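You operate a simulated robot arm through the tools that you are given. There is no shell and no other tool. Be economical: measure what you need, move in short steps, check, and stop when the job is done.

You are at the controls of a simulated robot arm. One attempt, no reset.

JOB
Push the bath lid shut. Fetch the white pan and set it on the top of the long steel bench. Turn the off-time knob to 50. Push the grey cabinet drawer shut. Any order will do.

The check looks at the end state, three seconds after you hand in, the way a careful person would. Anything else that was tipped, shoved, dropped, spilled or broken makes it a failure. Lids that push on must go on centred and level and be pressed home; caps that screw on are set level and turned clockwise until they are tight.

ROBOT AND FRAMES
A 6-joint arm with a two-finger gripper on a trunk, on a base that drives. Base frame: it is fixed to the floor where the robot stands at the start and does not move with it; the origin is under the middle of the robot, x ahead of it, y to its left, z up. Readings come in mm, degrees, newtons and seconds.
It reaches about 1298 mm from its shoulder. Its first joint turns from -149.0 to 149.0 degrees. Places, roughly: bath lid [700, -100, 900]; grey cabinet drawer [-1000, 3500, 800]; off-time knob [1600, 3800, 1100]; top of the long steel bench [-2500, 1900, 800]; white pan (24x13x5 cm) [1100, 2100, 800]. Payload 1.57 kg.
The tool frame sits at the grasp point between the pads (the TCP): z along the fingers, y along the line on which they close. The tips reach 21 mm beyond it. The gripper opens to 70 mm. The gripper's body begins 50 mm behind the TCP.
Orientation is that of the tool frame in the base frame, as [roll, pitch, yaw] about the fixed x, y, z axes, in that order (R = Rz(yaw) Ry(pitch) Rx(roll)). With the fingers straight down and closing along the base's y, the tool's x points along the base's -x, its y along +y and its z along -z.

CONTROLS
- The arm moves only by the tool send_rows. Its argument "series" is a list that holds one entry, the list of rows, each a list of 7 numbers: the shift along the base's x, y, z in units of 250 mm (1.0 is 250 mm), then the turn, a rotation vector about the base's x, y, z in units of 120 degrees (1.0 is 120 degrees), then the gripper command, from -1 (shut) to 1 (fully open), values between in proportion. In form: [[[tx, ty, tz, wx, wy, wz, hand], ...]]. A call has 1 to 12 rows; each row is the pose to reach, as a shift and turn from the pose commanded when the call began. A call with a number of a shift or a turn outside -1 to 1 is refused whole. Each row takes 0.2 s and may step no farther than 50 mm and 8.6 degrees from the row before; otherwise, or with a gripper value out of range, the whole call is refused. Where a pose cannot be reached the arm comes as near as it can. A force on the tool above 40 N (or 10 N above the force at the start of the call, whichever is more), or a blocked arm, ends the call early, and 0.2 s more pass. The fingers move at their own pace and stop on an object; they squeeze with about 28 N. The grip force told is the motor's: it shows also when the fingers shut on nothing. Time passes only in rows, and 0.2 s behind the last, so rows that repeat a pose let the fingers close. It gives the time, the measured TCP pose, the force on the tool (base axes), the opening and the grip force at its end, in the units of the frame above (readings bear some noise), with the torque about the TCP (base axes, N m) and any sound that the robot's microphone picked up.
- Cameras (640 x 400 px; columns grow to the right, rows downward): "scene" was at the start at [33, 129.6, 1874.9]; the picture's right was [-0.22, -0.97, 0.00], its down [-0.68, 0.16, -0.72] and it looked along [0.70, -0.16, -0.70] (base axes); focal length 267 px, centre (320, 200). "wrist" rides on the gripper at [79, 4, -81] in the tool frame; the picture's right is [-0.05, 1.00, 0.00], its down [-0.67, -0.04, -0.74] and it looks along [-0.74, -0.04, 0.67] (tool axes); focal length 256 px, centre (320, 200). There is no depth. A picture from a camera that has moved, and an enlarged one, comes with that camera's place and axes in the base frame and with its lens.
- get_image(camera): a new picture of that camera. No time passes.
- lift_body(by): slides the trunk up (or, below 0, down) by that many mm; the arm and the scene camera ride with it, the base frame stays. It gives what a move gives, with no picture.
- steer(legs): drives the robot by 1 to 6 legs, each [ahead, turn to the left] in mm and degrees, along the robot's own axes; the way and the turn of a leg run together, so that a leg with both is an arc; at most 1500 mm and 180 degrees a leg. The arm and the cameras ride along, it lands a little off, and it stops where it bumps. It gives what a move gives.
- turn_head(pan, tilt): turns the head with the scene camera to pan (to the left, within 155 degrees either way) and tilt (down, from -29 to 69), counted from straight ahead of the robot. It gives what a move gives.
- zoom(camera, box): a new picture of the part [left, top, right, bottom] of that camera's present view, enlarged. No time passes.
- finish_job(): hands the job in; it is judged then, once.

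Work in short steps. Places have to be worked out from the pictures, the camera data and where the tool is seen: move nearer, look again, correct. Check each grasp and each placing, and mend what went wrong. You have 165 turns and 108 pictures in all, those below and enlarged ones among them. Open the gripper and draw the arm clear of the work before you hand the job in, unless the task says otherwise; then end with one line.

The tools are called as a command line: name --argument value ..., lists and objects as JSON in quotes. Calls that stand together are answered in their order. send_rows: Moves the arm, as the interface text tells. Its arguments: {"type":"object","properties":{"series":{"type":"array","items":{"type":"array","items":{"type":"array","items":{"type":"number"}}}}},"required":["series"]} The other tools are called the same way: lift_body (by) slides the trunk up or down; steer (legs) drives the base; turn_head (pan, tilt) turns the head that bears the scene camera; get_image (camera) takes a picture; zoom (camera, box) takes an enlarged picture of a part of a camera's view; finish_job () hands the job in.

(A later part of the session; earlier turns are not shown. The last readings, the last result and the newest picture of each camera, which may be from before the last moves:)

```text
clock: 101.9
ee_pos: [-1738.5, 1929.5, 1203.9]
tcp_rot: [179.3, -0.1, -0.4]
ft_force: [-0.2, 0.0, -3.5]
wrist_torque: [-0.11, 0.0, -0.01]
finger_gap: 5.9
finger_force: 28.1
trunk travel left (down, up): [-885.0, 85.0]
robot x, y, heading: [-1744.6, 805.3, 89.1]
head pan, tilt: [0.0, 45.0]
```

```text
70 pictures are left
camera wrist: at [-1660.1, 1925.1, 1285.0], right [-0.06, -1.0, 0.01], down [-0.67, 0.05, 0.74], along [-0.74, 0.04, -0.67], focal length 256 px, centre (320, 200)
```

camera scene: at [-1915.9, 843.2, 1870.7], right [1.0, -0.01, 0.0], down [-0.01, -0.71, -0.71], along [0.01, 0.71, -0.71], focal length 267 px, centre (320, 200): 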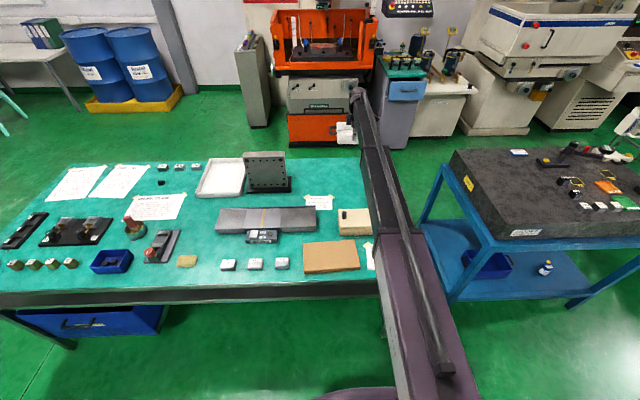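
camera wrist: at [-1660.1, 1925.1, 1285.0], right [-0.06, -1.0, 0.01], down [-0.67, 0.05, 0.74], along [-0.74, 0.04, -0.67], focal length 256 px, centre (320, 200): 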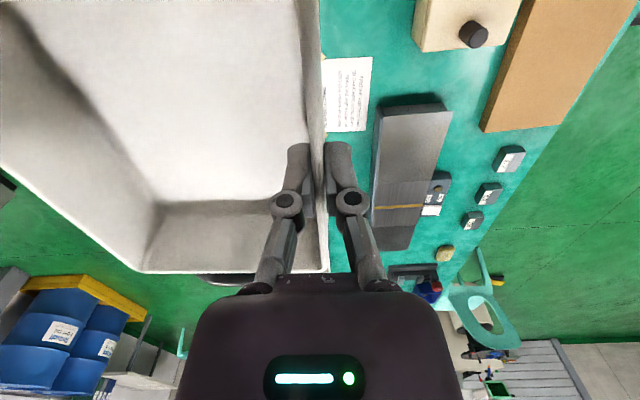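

The free patch lies behind the note (y>1980), bench back edge at y≈2320. I drive 70 mm nearer and extend the arm 70 to bring the TCP to y≈2075.

steer --legs '[[70, 0]]'

send_rows --series '[[[0, 0.14, 0, 0, 0, 0, -1], [0, 0.28, 0, 0, 0, 0, -1]]]'

lift_body --by -200

get_image --camera "scene"

get_image --camera "wrist"

```text
clock: 103.0
ee_pos: [-1737.4, 2001.0, 1202.7]
tcp_rot: [179.2, -0.1, -0.5]
ft_force: [-0.3, 0.7, -2.6]
wrist_torque: [-0.19, 0.0, 0.01]
finger_gap: 5.9
finger_force: 28.2
trunk travel left (down, up): [-885.0, 85.0]
robot x, y, heading: [-1742.4, 875.2, 89.4]
head pan, tilt: [0.0, 45.0]
```

```text
clock: 103.6
ee_pos: [-1738.8, 2032.7, 1205.3]
tcp_rot: [179.4, -0.2, -0.5]
ft_force: [0.7, -0.6, -2.4]
wrist_torque: [-0.14, 0.02, 0.01]
finger_gap: 6.0
finger_force: 28.1
out of reach, approached as far as the arm can: row 2
trunk travel left (down, up): [-885.0, 85.0]
robot x, y, heading: [-1738.0, 875.1, 89.1]
head pan, tilt: [0.0, 45.0]
```

```text
clock: 105.8
ee_pos: [-1737.8, 2033.8, 1003.3]
tcp_rot: [179.3, -0.1, -0.5]
ft_force: [0.0, -0.6, -1.3]
wrist_torque: [-0.11, 0.01, 0.03]
finger_gap: 5.6
finger_force: 27.5
trunk travel left (down, up): [-685.0, 285.0]
robot x, y, heading: [-1743.6, 875.7, 89.1]
head pan, tilt: [0.0, 45.0]
```

```text
69 pictures are left
camera scene: at [-1914.9, 913.3, 1670.8], right [1.0, -0.01, 0.0], down [-0.01, -0.71, -0.71], along [0.01, 0.71, -0.71], focal length 267 px, centre (320, 200)
```

scene: 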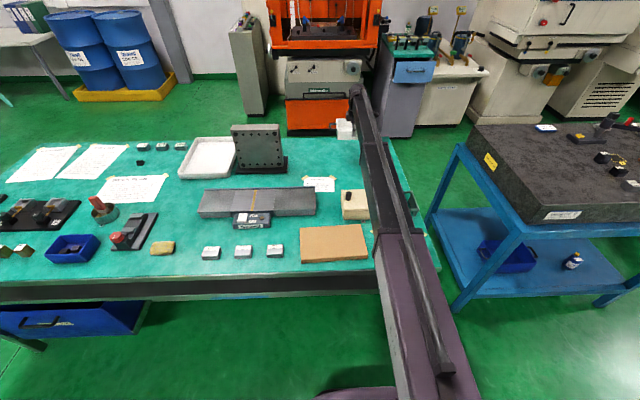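

```text
68 pictures are left
camera wrist: at [-1658.7, 2029.3, 1084.9], right [-0.06, -1.0, 0.01], down [-0.67, 0.05, 0.74], along [-0.74, 0.04, -0.67], focal length 256 px, centre (320, 200)
```

wrist: 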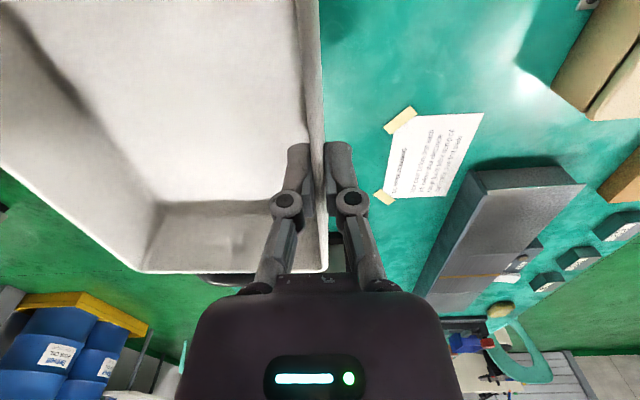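

Note's top edge is at y≈1940, so the patch beyond is free. I go 40 mm nearer and lower by 140.

steer --legs '[[40, 0]]'

lift_body --by -140

get_image --camera "wrist"

get_image --camera "scene"

```text
clock: 106.7
ee_pos: [-1737.0, 2075.0, 1001.7]
tcp_rot: [179.3, -0.1, -0.5]
ft_force: [0.2, 0.4, -1.9]
wrist_torque: [-0.14, 0.0, -0.03]
finger_gap: 6.1
finger_force: 27.7
trunk travel left (down, up): [-685.0, 285.0]
robot x, y, heading: [-1745.2, 914.2, 89.1]
head pan, tilt: [0.0, 45.0]
```

```text
clock: 108.4
ee_pos: [-1736.6, 2075.9, 864.3]
tcp_rot: [179.3, -0.1, -0.5]
ft_force: [1.0, -0.9, -2.7]
wrist_torque: [-0.13, 0.0, -0.02]
finger_gap: 5.9
finger_force: 27.6
trunk travel left (down, up): [-545.0, 425.0]
robot x, y, heading: [-1741.1, 914.1, 89.5]
head pan, tilt: [0.0, 45.0]
```

```text
67 pictures are left
camera wrist: at [-1658.2, 2069.6, 944.9], right [-0.06, -1.0, 0.01], down [-0.67, 0.05, 0.74], along [-0.74, 0.04, -0.67], focal length 256 px, centre (320, 200)
```

wrist: 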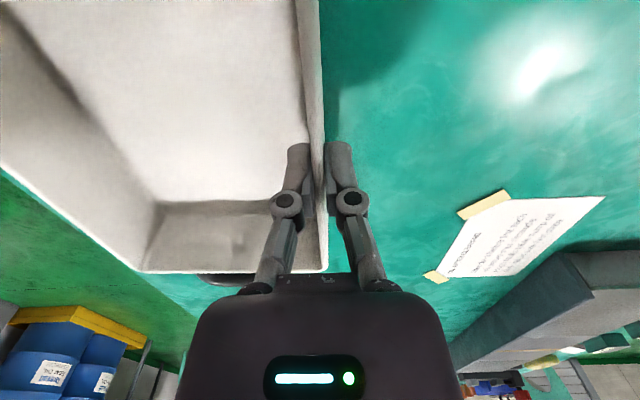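

```text
66 pictures are left
camera scene: at [-1914.4, 953.5, 1530.8], right [1.0, -0.01, 0.0], down [-0.01, -0.71, -0.71], along [0.01, 0.71, -0.71], focal length 267 px, centre (320, 200)
```

scene: 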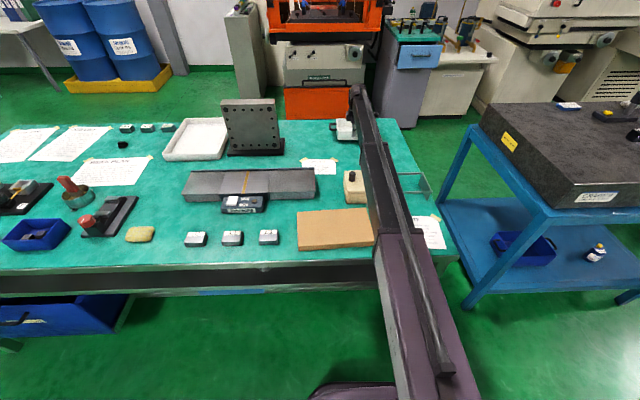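

Free area confirmed. I lower gently toward contact.

lift_body --by -28

lift_body --by -6

lift_body --by -4

```text
clock: 109.1
ee_pos: [-1736.9, 2072.0, 837.9]
tcp_rot: [179.5, 0.0, -0.5]
ft_force: [-0.3, 0.6, 20.0]
wrist_torque: [0.01, 0.0, -0.04]
finger_gap: 5.9
finger_force: 28.2
trunk travel left (down, up): [-517.0, 453.0]
robot x, y, heading: [-1744.7, 912.7, 89.0]
head pan, tilt: [0.0, 45.0]
```

```text
clock: 109.7
ee_pos: [-1736.1, 2071.2, 833.2]
tcp_rot: [179.4, -0.1, -0.5]
ft_force: [1.5, 0.6, 21.3]
wrist_torque: [0.0, -0.02, 0.0]
finger_gap: 6.0
finger_force: 28.1
trunk travel left (down, up): [-511.0, 459.0]
robot x, y, heading: [-1738.9, 914.7, 89.4]
head pan, tilt: [0.0, 45.0]
```

```text
clock: 110.2
ee_pos: [-1736.4, 2070.9, 829.0]
tcp_rot: [179.4, 0.0, -0.5]
ft_force: [0.3, -1.2, 20.9]
wrist_torque: [-0.01, 0.0, -0.02]
finger_gap: 5.9
finger_force: 28.0
trunk travel left (down, up): [-507.0, 463.0]
robot x, y, heading: [-1740.4, 915.5, 89.1]
head pan, tilt: [0.0, 45.0]
```

Contact: force 20 N, the fingers now slide along the wall, so the pan stands on the bench. I check the picture before releasing.

get_image --camera "wrist"

zoom --camera "scene" --box '[300, 80, 460, 180]'

```text
65 pictures are left
camera wrist: at [-1658.2, 2067.3, 909.9], right [-0.06, -1.0, 0.01], down [-0.67, 0.05, 0.74], along [-0.74, 0.04, -0.67], focal length 256 px, centre (320, 200)
```

wrist: 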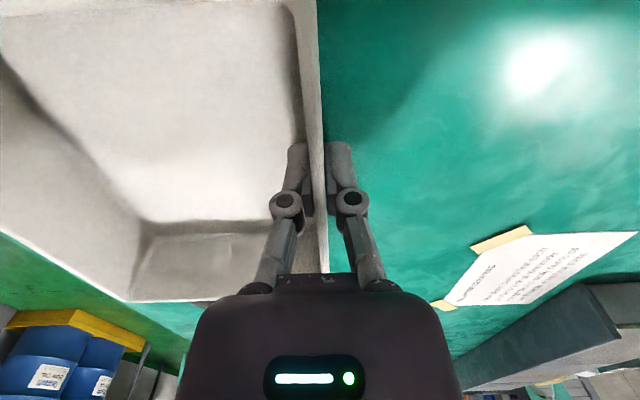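

```text
4.00 times, centred on (380, 130) of scene
camera zoom: at [-1914.4, 949.9, 1492.8], right [1.0, -0.01, 0.0], down [-0.01, -0.71, -0.71], along [0.01, 0.71, -0.71], focal length 1069 px, centre (80, 480)
```

zoom: 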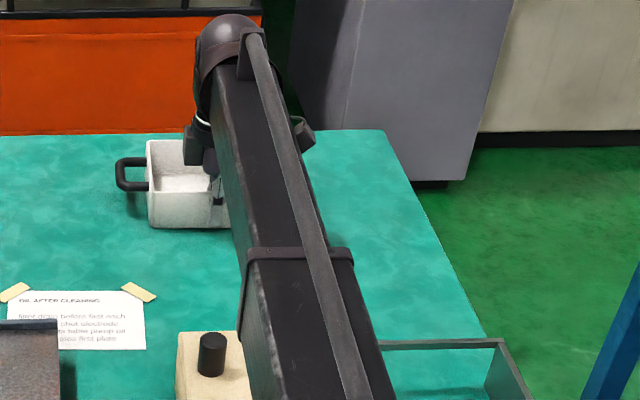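

Pan stands on the bench, clear of everything. I open the gripper and rise.

send_rows --series '[[[0, 0, 0, 0, 0, 0, -0.6], [0, 0, 0, 0, 0, 0, -0.2], [0, 0, 0, 0, 0, 0, 0.2], [0, 0, 0, 0, 0, 0, 0.2]]]'

lift_body --by 300

get_image --camera "wrist"

```text
clock: 111.2
ee_pos: [-1737.4, 2074.7, 825.7]
tcp_rot: [179.3, 0.0, -0.6]
ft_force: [0.2, 0.1, 0.7]
wrist_torque: [-0.03, 0.02, -0.01]
finger_gap: 42.0
finger_force: 0.0
trunk travel left (down, up): [-507.0, 463.0]
robot x, y, heading: [-1741.1, 913.6, 89.4]
head pan, tilt: [0.0, 45.0]
```

```text
clock: 114.2
ee_pos: [-1737.9, 2074.8, 1125.0]
tcp_rot: [179.4, -0.1, -0.5]
ft_force: [0.2, -0.1, 0.4]
wrist_torque: [-0.04, 0.02, 0.04]
finger_gap: 41.9
finger_force: 0.0
trunk travel left (down, up): [-807.0, 163.0]
robot x, y, heading: [-1744.5, 916.9, 89.3]
head pan, tilt: [0.0, 45.0]
```

```text
63 pictures are left
camera wrist: at [-1658.3, 2069.6, 1207.0], right [-0.06, -1.0, 0.01], down [-0.67, 0.05, 0.74], along [-0.74, 0.04, -0.67], focal length 256 px, centre (320, 200)
```

wrist: 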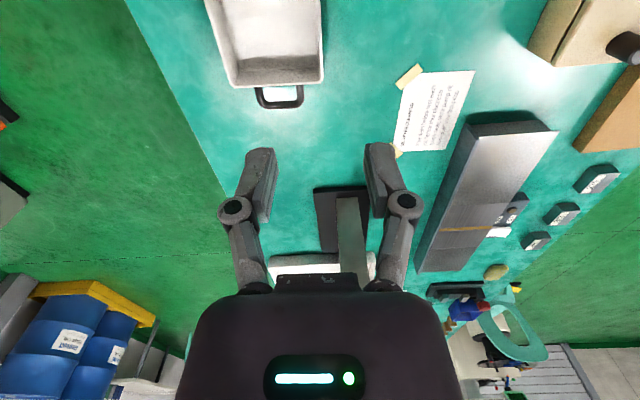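

Pan is released and level. I back the robot off first, then raise and retract the arm.

lift_body --by 90

steer --legs '[[-280, 0]]'

send_rows --series '[[[0, -0.18, 0, 0, 0, 0, -1], [0, -0.36, 0, 0, 0, 0, -1], [0, -0.54, 0, 0, 0, 0, -1], [0, -0.72, 0, 0, 0, 0, -1], [0, -0.9, 0, 0, 0, 0, -1]]]'

send_rows --series '[[[0, -0.18, 0, 0, 0, 0, -1], [0, -0.36, 0, 0, 0, 0, -1], [0, -0.54, 0, 0, 0, 0, -1], [0, -0.72, 0, 0, 0, 0, -1], [0, -0.9, 0, 0, 0, 0, -1]]]'

get_image --camera "scene"

```text
clock: 115.5
ee_pos: [-1737.3, 2075.0, 1215.5]
tcp_rot: [179.3, 0.0, -0.6]
ft_force: [-0.7, 0.0, -0.2]
wrist_torque: [-0.01, -0.01, 0.01]
finger_gap: 42.1
finger_force: 0.1
trunk travel left (down, up): [-897.0, 73.0]
robot x, y, heading: [-1744.6, 913.5, 89.6]
head pan, tilt: [0.0, 45.0]
```

```text
clock: 117.8
ee_pos: [-1742.7, 1786.9, 1216.7]
tcp_rot: [179.3, 0.0, -0.4]
ft_force: [-0.8, -0.3, 0.3]
wrist_torque: [0.04, 0.02, -0.01]
finger_gap: 42.0
finger_force: 0.1
trunk travel left (down, up): [-897.0, 73.0]
robot x, y, heading: [-1751.4, 630.4, 89.2]
head pan, tilt: [0.0, 45.0]
```

```text
clock: 119.0
ee_pos: [-1744.6, 1559.5, 1216.3]
tcp_rot: [179.4, -0.1, -0.4]
ft_force: [0.3, -0.9, -0.1]
wrist_torque: [0.0, -0.02, 0.0]
finger_gap: 0.0
finger_force: 27.9
out of reach, approached as far as the arm can: row 2
trunk travel left (down, up): [-897.0, 73.0]
robot x, y, heading: [-1747.2, 628.9, 89.4]
head pan, tilt: [0.0, 45.0]
```

```text
clock: 120.2
ee_pos: [-1740.5, 1335.8, 1216.5]
tcp_rot: [179.3, 0.0, -0.4]
ft_force: [-0.4, -0.6, 0.0]
wrist_torque: [-0.02, 0.0, 0.02]
finger_gap: 0.0
finger_force: 28.2
trunk travel left (down, up): [-897.0, 73.0]
robot x, y, heading: [-1746.4, 631.1, 89.3]
head pan, tilt: [0.0, 45.0]
```

```text
62 pictures are left
camera scene: at [-1918.1, 665.0, 1882.8], right [1.0, -0.01, 0.0], down [-0.01, -0.71, -0.71], along [0.01, 0.71, -0.71], focal length 267 px, centre (320, 200)
```

scene: 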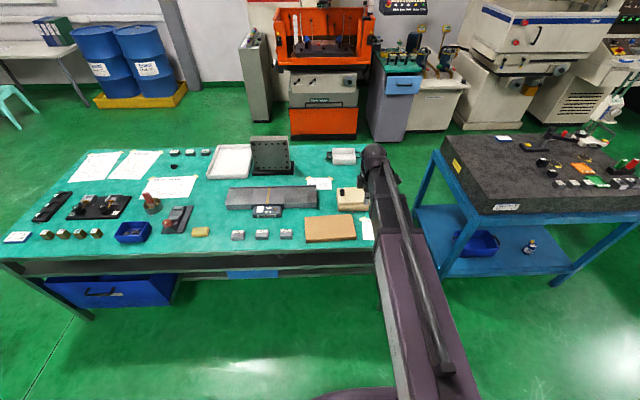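

Pan fine. Now I drive east along y≈630 to x≈360 and turn to face south for reversing through the gap.

steer --legs '[[0, -89.3], [1050, 0], [1050, 0], [0, -90]]'

turn_head --pan 150 --tilt 30

get_image --camera "scene"

turn_head --pan -150 --tilt 30

get_image --camera "scene"

```text
clock: 144.4
ee_pos: [340.9, -83.5, 1215.1]
tcp_rot: [179.4, -0.1, 179.0]
ft_force: [0.7, 0.6, 0.9]
wrist_torque: [0.0, 0.0, 0.02]
finger_gap: 0.0
finger_force: 28.1
trunk travel left (down, up): [-897.0, 73.0]
robot x, y, heading: [323.5, 628.3, -91.1]
head pan, tilt: [0.0, 45.0]
```

```text
clock: 146.7
ee_pos: [339.6, -82.8, 1215.3]
tcp_rot: [179.4, 0.0, 179.0]
ft_force: [0.3, 0.1, 0.2]
wrist_torque: [-0.01, -0.01, -0.04]
finger_gap: 0.1
finger_force: 28.0
trunk travel left (down, up): [-897.0, 73.0]
robot x, y, heading: [325.4, 627.9, -90.9]
head pan, tilt: [150.0, 30.0]
```

```text
61 pictures are left
camera scene: at [541.6, 748.2, 1905.3], right [0.86, -0.51, 0.0], down [-0.26, -0.43, -0.87], along [0.44, 0.74, -0.5], focal length 267 px, centre (320, 200)
```

scene: 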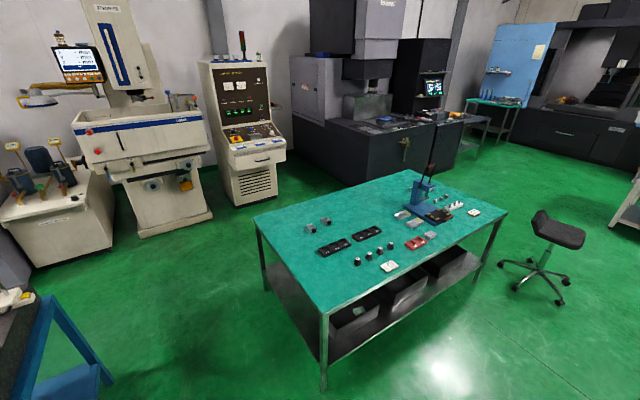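

```text
clock: 150.8
ee_pos: [338.3, -83.9, 1216.1]
tcp_rot: [179.3, -0.1, 178.9]
ft_force: [0.2, 0.9, -0.4]
wrist_torque: [-0.02, 0.01, -0.01]
finger_gap: 0.0
finger_force: 28.5
trunk travel left (down, up): [-897.0, 73.0]
robot x, y, heading: [329.9, 625.1, -91.1]
head pan, tilt: [-150.0, 30.0]
```

```text
60 pictures are left
camera scene: at [451.1, 749.6, 1905.3], right [0.87, 0.49, 0.0], down [0.24, -0.44, -0.87], along [-0.42, 0.76, -0.5], focal length 267 px, centre (320, 200)
```

scene: 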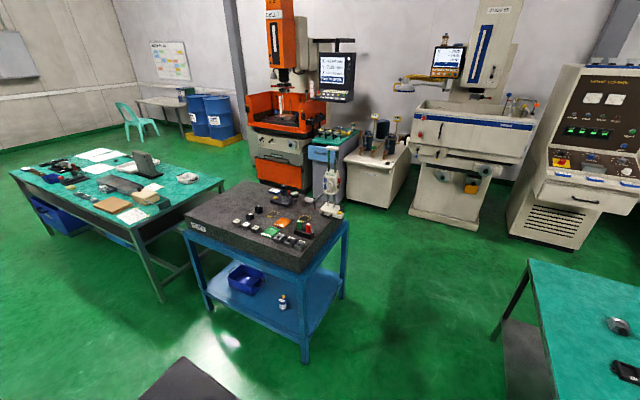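

Aisle is wide enough. I reverse north through the gap, then reverse west and turn to face the cabinet, checking midway.

steer --legs '[[-1060, 0], [-1060, 0], [0, 91], [-1000, 0]]'

turn_head --pan 115 --tilt 35

get_image --camera "scene"

```text
clock: 175.5
ee_pos: [106.9, 2752.0, 1215.4]
tcp_rot: [179.4, -0.1, -88.7]
ft_force: [-0.5, -0.1, -0.5]
wrist_torque: [0.02, 0.01, -0.03]
finger_gap: 0.0
finger_force: 28.0
trunk travel left (down, up): [-897.0, 73.0]
robot x, y, heading: [-603.4, 2704.9, 1.6]
head pan, tilt: [-150.0, 30.0]
```

```text
clock: 179.2
ee_pos: [106.3, 2750.9, 1216.0]
tcp_rot: [179.4, 0.0, -88.7]
ft_force: [0.0, -0.1, -0.3]
wrist_torque: [0.03, 0.01, -0.03]
finger_gap: 0.0
finger_force: 27.5
trunk travel left (down, up): [-897.0, 73.0]
robot x, y, heading: [-601.9, 2711.8, 1.6]
head pan, tilt: [115.0, 35.0]
```

```text
59 pictures are left
camera scene: at [-695.3, 2956.8, 1897.5], right [0.89, 0.45, 0.0], down [0.26, -0.51, -0.82], along [-0.37, 0.73, -0.57], focal length 267 px, centre (320, 200)
```

scene: 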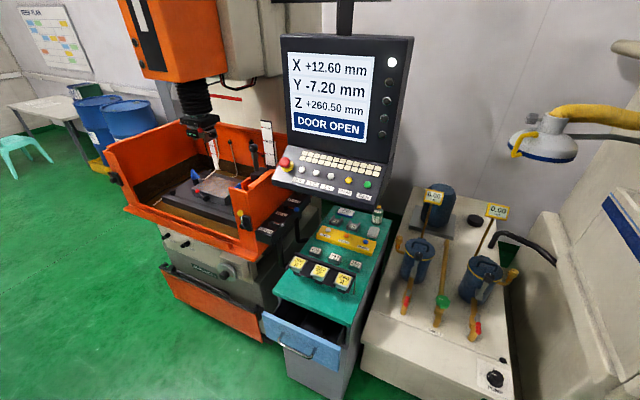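

The drawer stands open about 140 mm, front face at roughly y≈3475, centre x≈−1060, top edge z≈780. I reverse a bit more and turn north.

steer --legs '[[-438, 0], [0, 88.4]]'

turn_head --pan 0 --tilt 50

get_image --camera "scene"

```text
clock: 187.9
ee_pos: [-1062.4, 3404.9, 1216.9]
tcp_rot: [179.5, -0.1, -0.6]
ft_force: [-0.1, 0.4, 0.4]
wrist_torque: [0.03, 0.0, -0.02]
finger_gap: 0.0
finger_force: 28.5
trunk travel left (down, up): [-897.0, 73.0]
robot x, y, heading: [-1070.4, 2697.8, 89.2]
head pan, tilt: [115.0, 35.0]
```

```text
clock: 189.9
ee_pos: [-1061.9, 3405.3, 1216.6]
tcp_rot: [179.4, -0.1, -0.7]
ft_force: [-0.3, -0.7, -0.8]
wrist_torque: [-0.04, 0.01, -0.02]
finger_gap: 0.1
finger_force: 27.4
trunk travel left (down, up): [-897.0, 73.0]
robot x, y, heading: [-1075.3, 2697.7, 89.4]
head pan, tilt: [0.0, 50.0]
```

```text
58 pictures are left
camera scene: at [-1247.0, 2729.9, 1875.8], right [1.0, -0.01, 0.0], down [-0.01, -0.77, -0.64], along [0.01, 0.64, -0.77], focal length 267 px, centre (320, 200)
```

scene: 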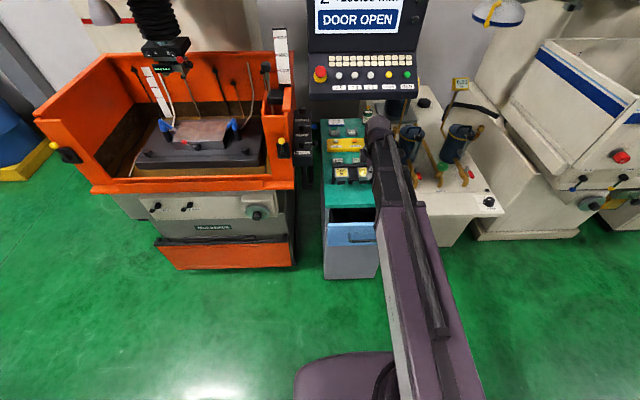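

zoom --camera "scene" --box '[290, 180, 418, 260]'

send_rows --series '[[[0, 0, 0, 0, 0, -0.068, -1], [0, 0, 0, 0, 0, -0.136, -1], [0, 0, 0, 0, 0, -0.204, -1], [0, 0, 0, 0, 0, -0.272, -1], [0, 0, 0, 0, 0, -0.34, -1], [0, 0, 0, 0, 0, -0.408, -1], [0, 0, 0, 0, 0, -0.476, -1], [0, 0, 0, 0, 0, -0.544, -1], [0, 0, 0, 0, 0, -0.612, -1], [0, 0, 0, 0, 0, -0.68, -1], [0, 0, 0, 0, 0, -0.745, -1]]]'

get_image --camera "wrist"

```text
5.00 times, centred on (354, 220) of scene
camera zoom: at [-1247.0, 2729.9, 1875.8], right [1.0, -0.01, 0.0], down [-0.01, -0.77, -0.64], along [0.01, 0.64, -0.77], focal length 1337 px, centre (150, 100)
```

zoom: 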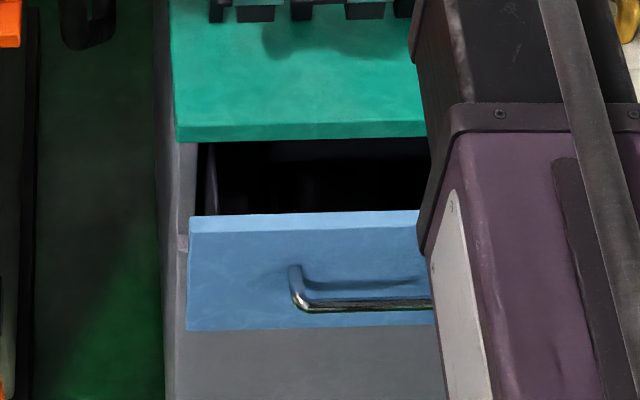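

```text
clock: 192.3
ee_pos: [-1062.9, 3405.9, 1216.7]
tcp_rot: [179.4, -0.1, -90.2]
ft_force: [-0.1, -0.4, -0.6]
wrist_torque: [-0.01, 0.0, 0.04]
finger_gap: 0.0
finger_force: 27.6
trunk travel left (down, up): [-897.0, 73.0]
robot x, y, heading: [-1072.6, 2693.0, 89.3]
head pan, tilt: [0.0, 50.0]
```

```text
56 pictures are left
camera wrist: at [-1066.4, 3326.5, 1297.2], right [-1.0, 0.06, 0.01], down [0.05, 0.67, 0.74], along [0.03, 0.74, -0.67], focal length 256 px, centre (320, 200)
```

wrist: 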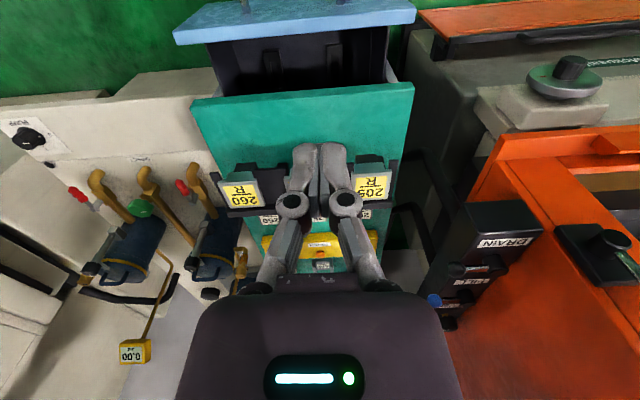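

Combining views: drawer front face y≈3410, top edge z≈871, centre x≈−1027, handle bar at z≈808. I back up 100, tilt the tool 34° forward so the body stays clear of the cabinet top, and centre it in x.

steer --legs '[[-100, 0]]'

send_rows --series '[[[0.035, 0, 0, 0.07, 0, 0, -1], [0.07, 0, 0, 0.14, 0, 0, -1], [0.105, 0, 0, 0.21, 0, 0, -1], [0.14, 0, 0, 0.28, 0, 0, -1]]]'

lift_body --by -250

get_image --camera "wrist"

```text
clock: 193.5
ee_pos: [-1061.7, 3302.6, 1217.8]
tcp_rot: [179.4, 0.0, -90.3]
ft_force: [0.1, 0.0, 0.4]
wrist_torque: [0.03, -0.01, 0.0]
finger_gap: 0.3
finger_force: 28.0
trunk travel left (down, up): [-897.0, 73.0]
robot x, y, heading: [-1076.3, 2597.5, 89.3]
head pan, tilt: [0.0, 50.0]
```

```text
clock: 194.5
ee_pos: [-1026.9, 3304.9, 1246.0]
tcp_rot: [179.2, 33.6, -90.1]
ft_force: [0.1, 0.4, 0.3]
wrist_torque: [-0.01, -0.02, 0.02]
finger_gap: 0.0
finger_force: 28.0
out of reach, approached as far as the arm can: row 2, 3, 4
trunk travel left (down, up): [-897.0, 73.0]
robot x, y, heading: [-1079.5, 2595.8, 89.3]
head pan, tilt: [0.0, 50.0]
```

```text
clock: 197.1
ee_pos: [-1026.7, 3305.4, 997.4]
tcp_rot: [179.2, 33.5, -90.2]
ft_force: [-1.0, -0.1, -0.2]
wrist_torque: [0.0, -0.01, -0.01]
finger_gap: 0.0
finger_force: 27.6
trunk travel left (down, up): [-647.0, 323.0]
robot x, y, heading: [-1076.4, 2594.8, 89.6]
head pan, tilt: [0.0, 50.0]
```

```text
55 pictures are left
camera wrist: at [-1030.1, 3192.7, 1020.8], right [-1.0, 0.04, 0.04], down [0.05, 0.14, 0.99], along [0.03, 0.99, -0.15], focal length 256 px, centre (320, 200)
```

wrist: 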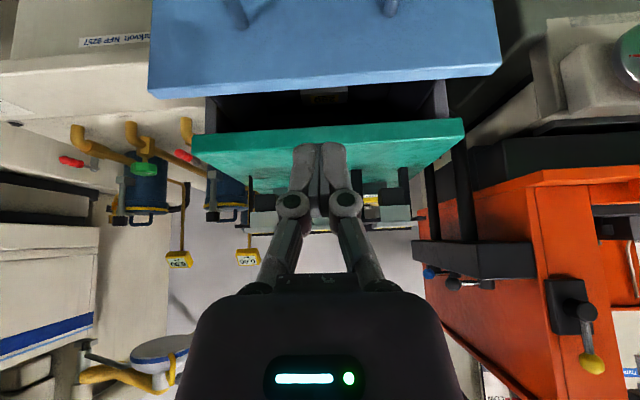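

Views agree (face y≈3410, top z≈875, handle z≈806). I lower to TCP z≈862 so that tips meet the face between handle and top edge.

lift_body --by -137

send_rows --series '[[[0, 0.1, 0, 0, 0, 0, -1], [0, 0.2, 0, 0, 0, 0, -1], [0, 0.28, 0, 0, 0, 0, -1]]]'

get_image --camera "wrist"

```text
clock: 198.8
ee_pos: [-1026.5, 3304.1, 859.2]
tcp_rot: [179.2, 33.5, -90.2]
ft_force: [0.4, -0.9, 0.5]
wrist_torque: [-0.02, -0.02, 0.04]
finger_gap: 0.0
finger_force: 27.9
trunk travel left (down, up): [-510.0, 460.0]
robot x, y, heading: [-1076.4, 2592.4, 89.4]
head pan, tilt: [0.0, 50.0]
```

```text
clock: 199.6
ee_pos: [-1025.4, 3372.9, 859.8]
tcp_rot: [179.2, 33.5, -90.2]
ft_force: [0.5, 0.0, 0.2]
wrist_torque: [0.0, 0.0, 0.02]
finger_gap: 0.2
finger_force: 27.5
trunk travel left (down, up): [-510.0, 460.0]
robot x, y, heading: [-1075.1, 2593.4, 89.5]
head pan, tilt: [0.0, 50.0]
```

```text
54 pictures are left
camera wrist: at [-1030.2, 3261.2, 883.7], right [-1.0, 0.04, 0.04], down [0.05, 0.14, 0.99], along [0.03, 0.99, -0.15], focal length 256 px, centre (320, 200)
```

wrist: 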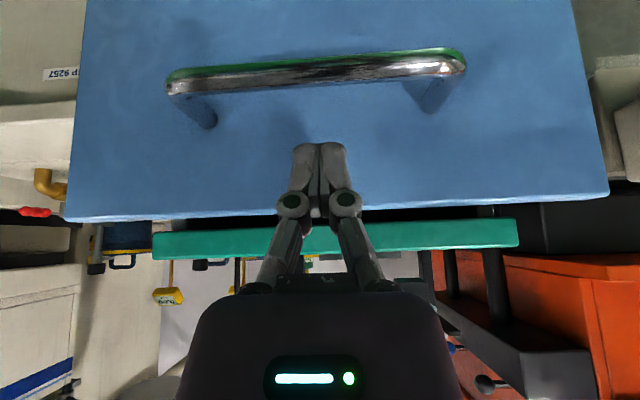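

Tips are just before the blue face, between handle and top edge, centred. I push +y in small steps.

send_rows --series '[[[0, 0.06, 0, 0, 0, 0, -1], [0, 0.12, 0, 0, 0, 0, -1], [0, 0.18, 0, 0, 0, 0, -1], [0, 0.24, 0, 0, 0, 0, -1], [0, 0.3, 0, 0, 0, 0, -1], [0, 0.36, 0, 0, 0, 0, -1], [0, 0.42, 0, 0, 0, 0, -1], [0, 0.48, 0, 0, 0, 0, -1]]]'

get_image --camera "wrist"

```text
clock: 201.3
ee_pos: [-1028.2, 3494.3, 860.0]
tcp_rot: [179.2, 33.5, -90.2]
ft_force: [-0.6, -0.5, 0.1]
wrist_torque: [-0.02, 0.0, 0.03]
finger_gap: 0.3
finger_force: 28.5
trunk travel left (down, up): [-510.0, 460.0]
robot x, y, heading: [-1074.3, 2596.4, 89.1]
head pan, tilt: [0.0, 50.0]
```

```text
53 pictures are left
camera wrist: at [-1032.0, 3382.7, 883.6], right [-1.0, 0.04, 0.04], down [0.05, 0.14, 0.99], along [0.03, 0.99, -0.15], focal length 256 px, centre (320, 200)
```

wrist: 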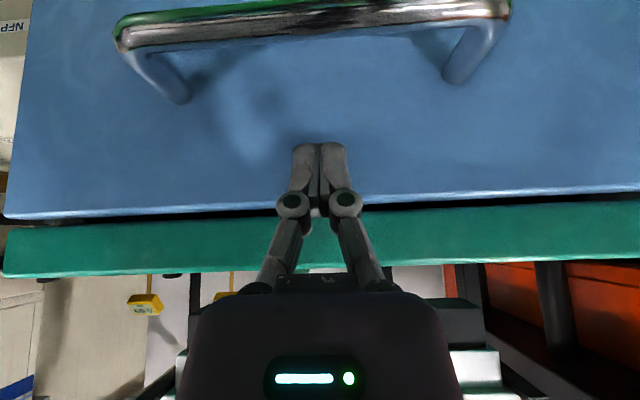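

Drawer slides in easily, nearly closed. I keep pushing until a stop is felt.

send_rows --series '[[[0, 0.03, 0, 0, 0, 0, -1], [0, 0.06, 0, 0, 0, 0, -1], [0, 0.09, 0, 0, 0, 0, -1], [0, 0.12, 0, 0, 0, 0, -1], [0, 0.15, 0, 0, 0, 0, -1], [0, 0.18, 0, 0, 0, 0, -1], [0, 0.21, 0, 0, 0, 0, -1]]]'

get_image --camera "wrist"

```text
clock: 202.2
ee_pos: [-1026.1, 3510.6, 858.6]
tcp_rot: [179.1, 32.7, -90.1]
ft_force: [1.3, -8.4, 0.4]
wrist_torque: [-0.08, -0.03, 0.05]
finger_gap: 0.0
finger_force: 28.3
trunk travel left (down, up): [-510.0, 460.0]
robot x, y, heading: [-1078.1, 2592.0, 89.2]
head pan, tilt: [0.0, 50.0]
stopped in row 4: the force on the tool passed its limit at 48 N (the readings are from after the stop); the commanded pose is now the measured one
```

```text
52 pictures are left
camera wrist: at [-1031.0, 3398.4, 884.5], right [-1.0, 0.04, 0.04], down [0.05, 0.16, 0.99], along [0.03, 0.99, -0.16], focal length 256 px, centre (320, 200)
```

wrist: 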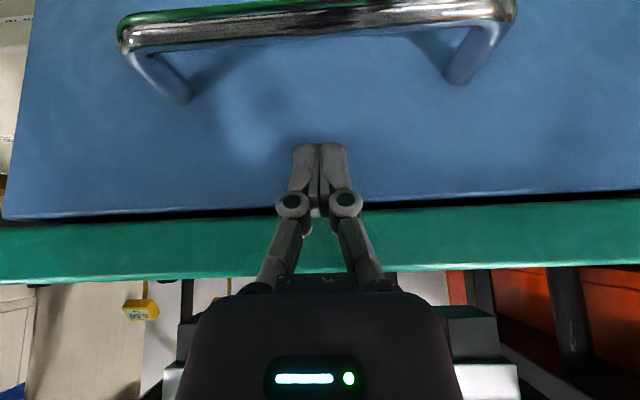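

The drawer hit a stop at 48 N. I back off and check it from the side.

send_rows --series '[[[0, -0.15, 0, 0, 0, 0, -1], [0, -0.32, 0, 0, 0, 0, -1], [0, -0.5, 0, 0, 0, 0, -1], [0, -0.68, 0, 0, 0, 0, -1]]]'

get_image --camera "wrist"

zoom --camera "scene" --box '[260, 60, 420, 160]'

```text
clock: 203.2
ee_pos: [-1024.8, 3340.4, 859.2]
tcp_rot: [179.1, 32.7, -90.1]
ft_force: [0.1, 0.0, 0.3]
wrist_torque: [0.0, 0.01, 0.04]
finger_gap: 0.0
finger_force: 29.1
trunk travel left (down, up): [-510.0, 460.0]
robot x, y, heading: [-1077.4, 2591.7, 89.4]
head pan, tilt: [0.0, 50.0]
```

```text
51 pictures are left
camera wrist: at [-1029.7, 3229.1, 884.0], right [-1.0, 0.04, 0.04], down [0.05, 0.16, 0.99], along [0.03, 0.99, -0.16], focal length 256 px, centre (320, 200)
```

wrist: 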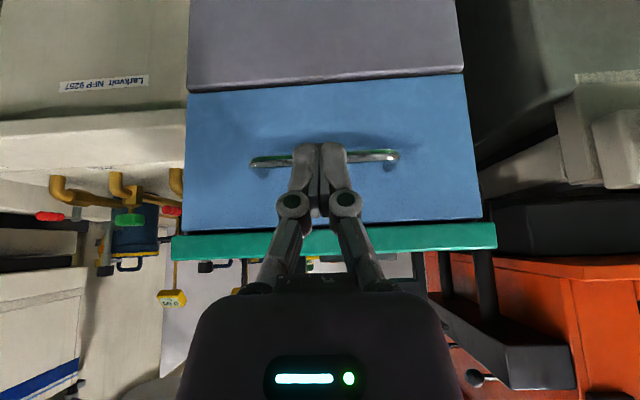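

```text
4.00 times, centred on (340, 110) of scene
camera zoom: at [-1248.1, 2627.9, 1488.8], right [1.0, -0.01, 0.0], down [-0.01, -0.77, -0.64], along [0.01, 0.64, -0.77], focal length 1069 px, centre (240, 560)
```

zoom: 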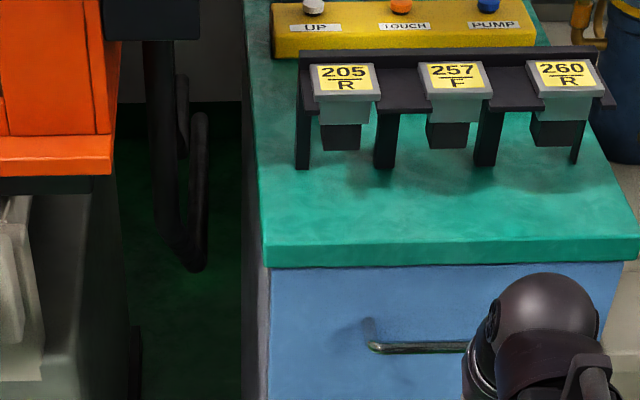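

Drawer is flush shut. I back away, raise the trunk, untilt the tool and head toward the control panel.

steer --legs '[[-60, 0]]'

lift_body --by 390

send_rows --series '[[[0, 0, 0, -0.07, 0, 0, -1], [0, 0, 0, -0.14, 0, 0, -1], [0, 0, 0, -0.21, 0, 0, -1], [0, 0, 0, -0.274, 0, 0, -1]]]'

steer --legs '[[0, -80.5], [1250, 0], [1250, 0], [0, 80]]'

get_image --camera "scene"

```text
clock: 204.2
ee_pos: [-1027.8, 3280.9, 857.6]
tcp_rot: [179.2, 32.8, -89.9]
ft_force: [-0.5, -0.4, -0.6]
wrist_torque: [-0.03, -0.02, -0.02]
finger_gap: 0.1
finger_force: 28.6
trunk travel left (down, up): [-510.0, 460.0]
robot x, y, heading: [-1075.2, 2536.9, 89.3]
head pan, tilt: [0.0, 50.0]
```

```text
clock: 208.0
ee_pos: [-1027.9, 3281.3, 1246.7]
tcp_rot: [179.2, 32.8, -90.1]
ft_force: [-0.3, -0.1, -0.2]
wrist_torque: [0.02, -0.02, 0.01]
finger_gap: 0.0
finger_force: 28.6
trunk travel left (down, up): [-900.0, 70.0]
robot x, y, heading: [-1077.4, 2535.7, 89.3]
head pan, tilt: [0.0, 50.0]
```

```text
clock: 209.0
ee_pos: [-1028.3, 3280.8, 1217.7]
tcp_rot: [179.2, -0.2, -90.0]
ft_force: [0.4, -0.3, -0.3]
wrist_torque: [-0.02, 0.01, 0.01]
finger_gap: 0.0
finger_force: 28.2
out of reach, approached as far as the arm can: row 1, 2, 3, 4
trunk travel left (down, up): [-900.0, 70.0]
robot x, y, heading: [-1076.4, 2536.0, 89.2]
head pan, tilt: [0.0, 50.0]
```

```text
clock: 211.3
ee_pos: [-778.0, 3254.7, 1217.6]
tcp_rot: [178.9, -0.2, -108.8]
ft_force: [0.7, -0.1, -0.4]
wrist_torque: [0.02, 0.05, 0.01]
finger_gap: 0.0
finger_force: 28.1
trunk travel left (down, up): [-900.0, 70.0]
robot x, y, heading: [-1073.5, 2565.8, 79.0]
head pan, tilt: [0.0, 50.0]
stopped in leg 1: the robot was blocked; the commanded pose is now the measured one
```

```text
49 pictures are left
camera scene: at [-1230.6, 2629.3, 1879.5], right [0.98, -0.2, 0.0], down [-0.15, -0.75, -0.64], along [0.12, 0.63, -0.77], focal length 267 px, centre (320, 200)
```

scene: 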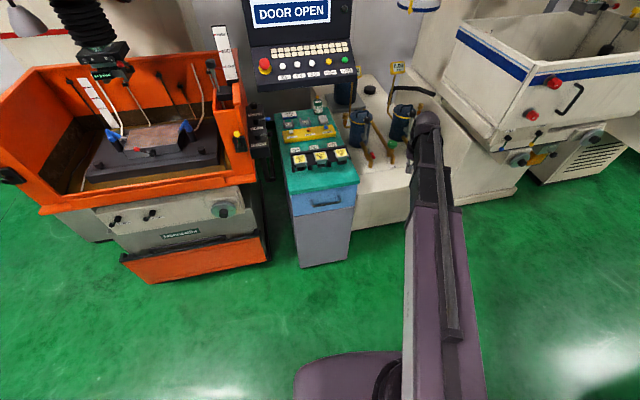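

The turn was blocked, probably the base's rear against the granite table or bench. I look behind.

turn_head --pan -140 --tilt 60

get_image --camera "scene"

turn_head --pan 140 --tilt 60

get_image --camera "scene"

get_image --camera "wrist"

```text
clock: 213.5
ee_pos: [-783.8, 3256.8, 1218.6]
tcp_rot: [179.2, -0.1, -108.5]
ft_force: [-0.9, -0.3, 0.3]
wrist_torque: [0.02, -0.02, -0.03]
finger_gap: 0.0
finger_force: 28.6
trunk travel left (down, up): [-900.0, 70.0]
robot x, y, heading: [-1077.0, 2566.6, 78.7]
head pan, tilt: [-140.0, 60.0]
```

```text
48 pictures are left
camera scene: at [-1220.5, 2497.4, 1866.2], right [-0.88, -0.48, 0.0], down [-0.42, 0.76, -0.5], along [0.24, -0.44, -0.87], focal length 267 px, centre (320, 200)
```

scene: 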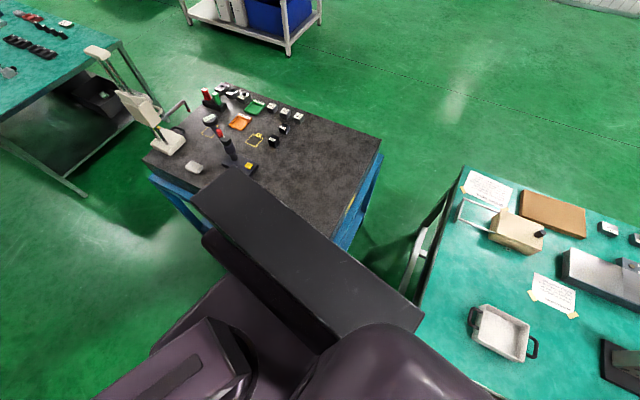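

```text
clock: 217.4
ee_pos: [-785.1, 3256.2, 1219.5]
tcp_rot: [179.2, -0.1, -108.6]
ft_force: [-0.1, 0.1, 0.0]
wrist_torque: [-0.04, -0.02, -0.02]
finger_gap: 0.1
finger_force: 28.4
trunk travel left (down, up): [-900.0, 70.0]
robot x, y, heading: [-1077.1, 2570.6, 78.7]
head pan, tilt: [140.0, 60.0]
```

```text
47 pictures are left
camera scene: at [-1304.5, 2514.1, 1866.2], right [-0.63, 0.78, 0.0], down [0.68, 0.54, -0.5], along [-0.39, -0.31, -0.87], focal length 267 px, centre (320, 200)
```

scene: 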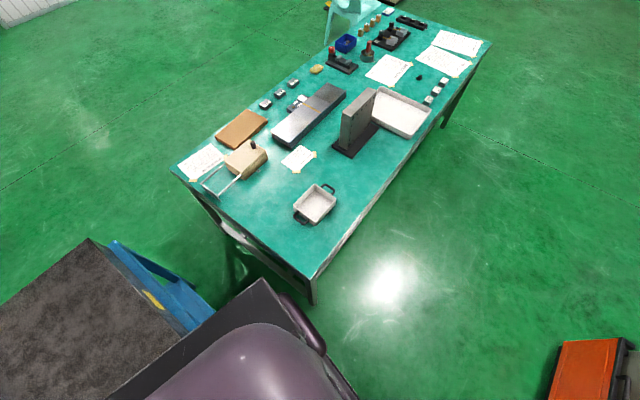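

```text
46 pictures are left
camera wrist: at [-813.5, 3182.0, 1300.3], right [-0.93, 0.37, 0.01], down [0.26, 0.62, 0.74], along [0.27, 0.69, -0.67], focal length 256 px, centre (320, 200)
```

wrist: 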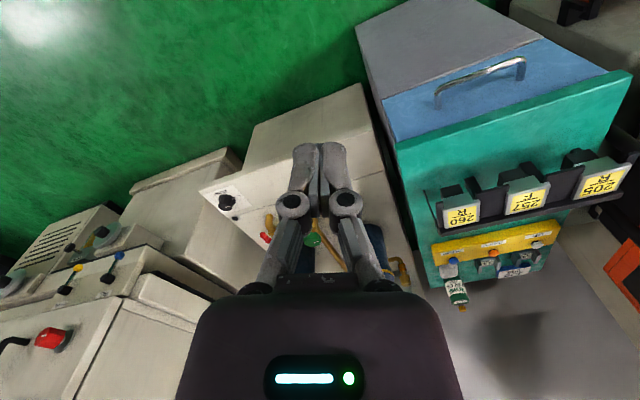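

Nothing appears displaced; the base rear corner touched the bench corner. I undo the turn, move 135 mm north, then turn right.

steer --legs '[[0, 10.5], [135, 0], [0, -85]]'

```text
clock: 225.1
ee_pos: [-328.7, 2621.6, 1219.0]
tcp_rot: [179.1, -0.2, 178.3]
ft_force: [0.3, -0.5, 0.3]
wrist_torque: [0.05, 0.03, 0.03]
finger_gap: 0.0
finger_force: 28.8
trunk travel left (down, up): [-900.0, 70.0]
robot x, y, heading: [-1073.4, 2679.2, 5.9]
head pan, tilt: [140.0, 60.0]
```

Turned freely. Now I drive east to about x≈1390 and face the panel.

steer --legs '[[1240, 0], [1240, 0], [0, 84]]'

turn_head --pan 0 --tilt 35

get_image --camera "scene"

get_image --camera "wrist"

```text
clock: 245.4
ee_pos: [1508.5, 3681.9, 1219.0]
tcp_rot: [179.1, -0.1, -96.2]
ft_force: [0.2, 0.5, 0.3]
wrist_torque: [0.02, 0.04, 0.03]
finger_gap: 0.2
finger_force: 28.2
trunk travel left (down, up): [-900.0, 70.0]
robot x, y, heading: [1370.3, 2946.0, 91.2]
head pan, tilt: [140.0, 60.0]
```

```text
clock: 247.7
ee_pos: [1506.4, 3680.1, 1219.8]
tcp_rot: [179.2, -0.1, -96.1]
ft_force: [-0.3, 0.6, 0.4]
wrist_torque: [0.01, 0.01, -0.02]
finger_gap: 0.0
finger_force: 28.6
trunk travel left (down, up): [-900.0, 70.0]
robot x, y, heading: [1366.0, 2943.0, 91.0]
head pan, tilt: [0.0, 35.0]
```

```text
45 pictures are left
camera scene: at [1195.3, 2984.0, 1900.5], right [1.0, 0.02, 0.0], down [0.01, -0.57, -0.82], along [-0.02, 0.82, -0.57], focal length 267 px, centre (320, 200)
```

scene: 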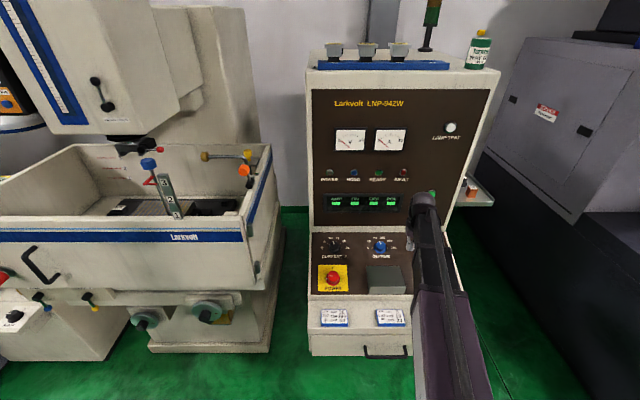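

```text
44 pictures are left
camera wrist: at [1494.8, 3601.9, 1300.3], right [-0.99, 0.16, 0.01], down [0.12, 0.66, 0.74], along [0.11, 0.73, -0.67], focal length 256 px, centre (320, 200)
```

wrist: 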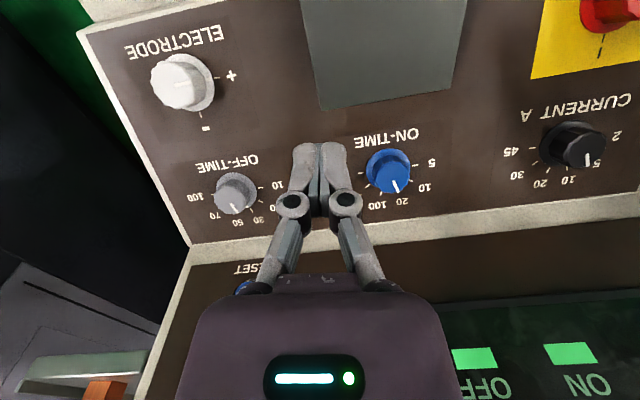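

zoom --camera "wrist" --box '[175, 140, 303, 220]'

```text
5.00 times, centred on (239, 180) of wrist
camera zoom: at [1494.8, 3601.9, 1300.3], right [-0.99, 0.16, 0.01], down [0.12, 0.66, 0.74], along [0.11, 0.73, -0.67], focal length 1280 px, centre (725, 300)
```

zoom: 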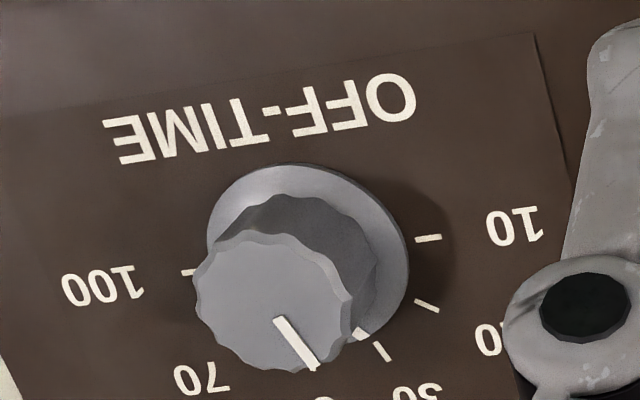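

The off-time knob is seen at about (1620,3787,1100); values rise clockwise seen from the front. I open the gripper, line up with the knob in x and yaw, and look between the fingers.

send_rows --series '[[[0.14, -0.08, 0, 0, 0, 0.017, 1], [0.28, -0.16, 0, 0, 0, 0.034, 1], [0.42, -0.24, 0, 0, 0, 0.051, 1], [0.42, -0.24, 0, 0, 0, 0.051, 1]]]'

get_image --camera "wrist"

```text
clock: 248.7
ee_pos: [1611.7, 3619.6, 1219.4]
tcp_rot: [179.3, -0.2, -90.1]
ft_force: [0.0, 0.0, 0.5]
wrist_torque: [-0.01, -0.01, 0.0]
finger_gap: 70.0
finger_force: 0.1
trunk travel left (down, up): [-900.0, 70.0]
robot x, y, heading: [1370.0, 2944.5, 91.0]
head pan, tilt: [0.0, 35.0]
```

```text
42 pictures are left
camera wrist: at [1608.2, 3539.4, 1300.3], right [-1.0, 0.05, 0.01], down [0.05, 0.67, 0.74], along [0.03, 0.74, -0.67], focal length 256 px, centre (320, 200)
```

wrist: 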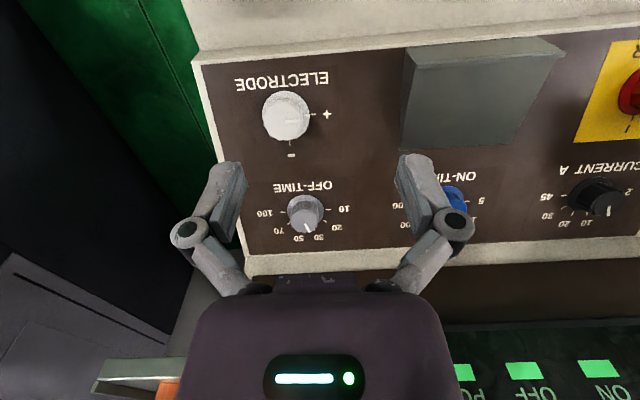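

zoom --camera "wrist" --box '[250, 170, 362, 240]'

zoom --camera "scene" --box '[290, 220, 450, 320]'

```text
5.71 times, centred on (306, 205) of wrist
camera zoom: at [1608.2, 3539.4, 1300.3], right [-1.0, 0.05, 0.01], down [0.05, 0.67, 0.74], along [0.03, 0.74, -0.67], focal length 1463 px, centre (400, 171)
```

zoom: 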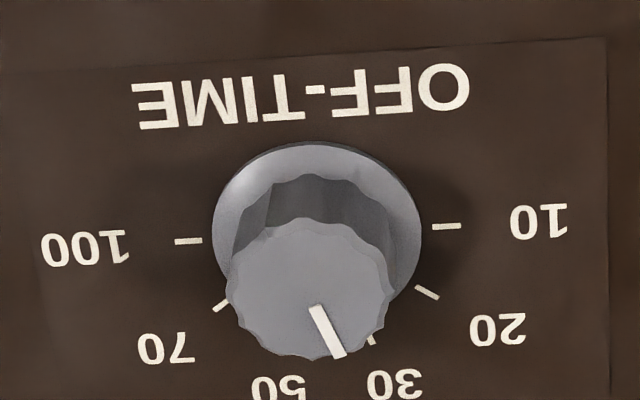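

```text
4.00 times, centred on (370, 270) of scene
camera zoom: at [1194.5, 2984.5, 1900.5], right [1.0, 0.02, 0.0], down [0.01, -0.57, -0.82], along [-0.02, 0.82, -0.57], focal length 1069 px, centre (120, -80)
```

zoom: 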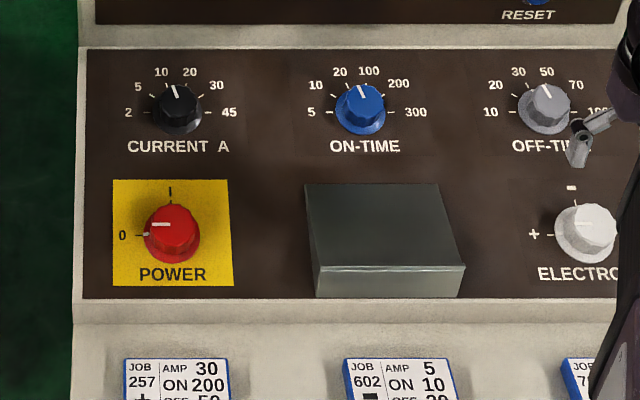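

The pointer is at 30 (ticks spaced 36°), so it needs +36° clockwise. Triangulation: panel slopes ≈20°, knob base ≈(1644,3846,1045), knob Ø≈42. I move to a hover pose above it, tool tilted 20° along the panel normal.

send_rows --series '[[[0.026, 0.146, -0.02, 0.034, 0, 0, 1], [0.052, 0.292, -0.06, 0.067, 0, 0, 1], [0.078, 0.438, -0.1, 0.1, 0, 0, 1], [0.104, 0.584, -0.15, 0.134, 0, 0, 1], [0.13, 0.73, -0.2, 0.167, 0, 0, 1]]]'

get_image --camera "wrist"

get_image --camera "scene"

```text
clock: 249.9
ee_pos: [1646.7, 3803.6, 1228.1]
tcp_rot: [179.2, 19.9, -90.0]
ft_force: [-0.2, -0.5, 0.4]
wrist_torque: [-0.01, -0.03, -0.02]
finger_gap: 69.9
finger_force: 0.1
out of reach, approached as far as the arm can: row 1, 2, 3, 4, 5
trunk travel left (down, up): [-900.0, 70.0]
robot x, y, heading: [1369.0, 2950.1, 91.3]
head pan, tilt: [0.0, 35.0]
```

```text
39 pictures are left
camera wrist: at [1642.6, 3700.1, 1278.9], right [-1.0, 0.05, 0.03], down [0.05, 0.37, 0.93], along [0.03, 0.93, -0.37], focal length 256 px, centre (320, 200)
```

wrist: 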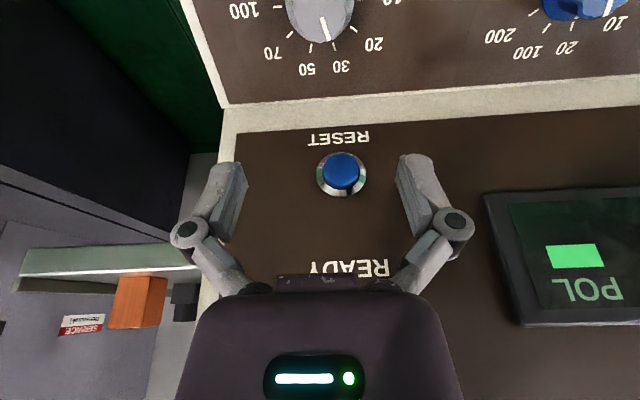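

```text
38 pictures are left
camera scene: at [1195.4, 2985.0, 1900.5], right [1.0, 0.02, 0.0], down [0.01, -0.57, -0.82], along [-0.02, 0.82, -0.57], focal length 267 px, centre (320, 200)
```

scene: 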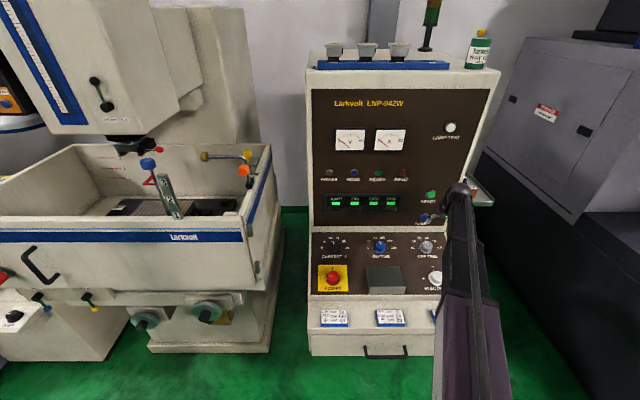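

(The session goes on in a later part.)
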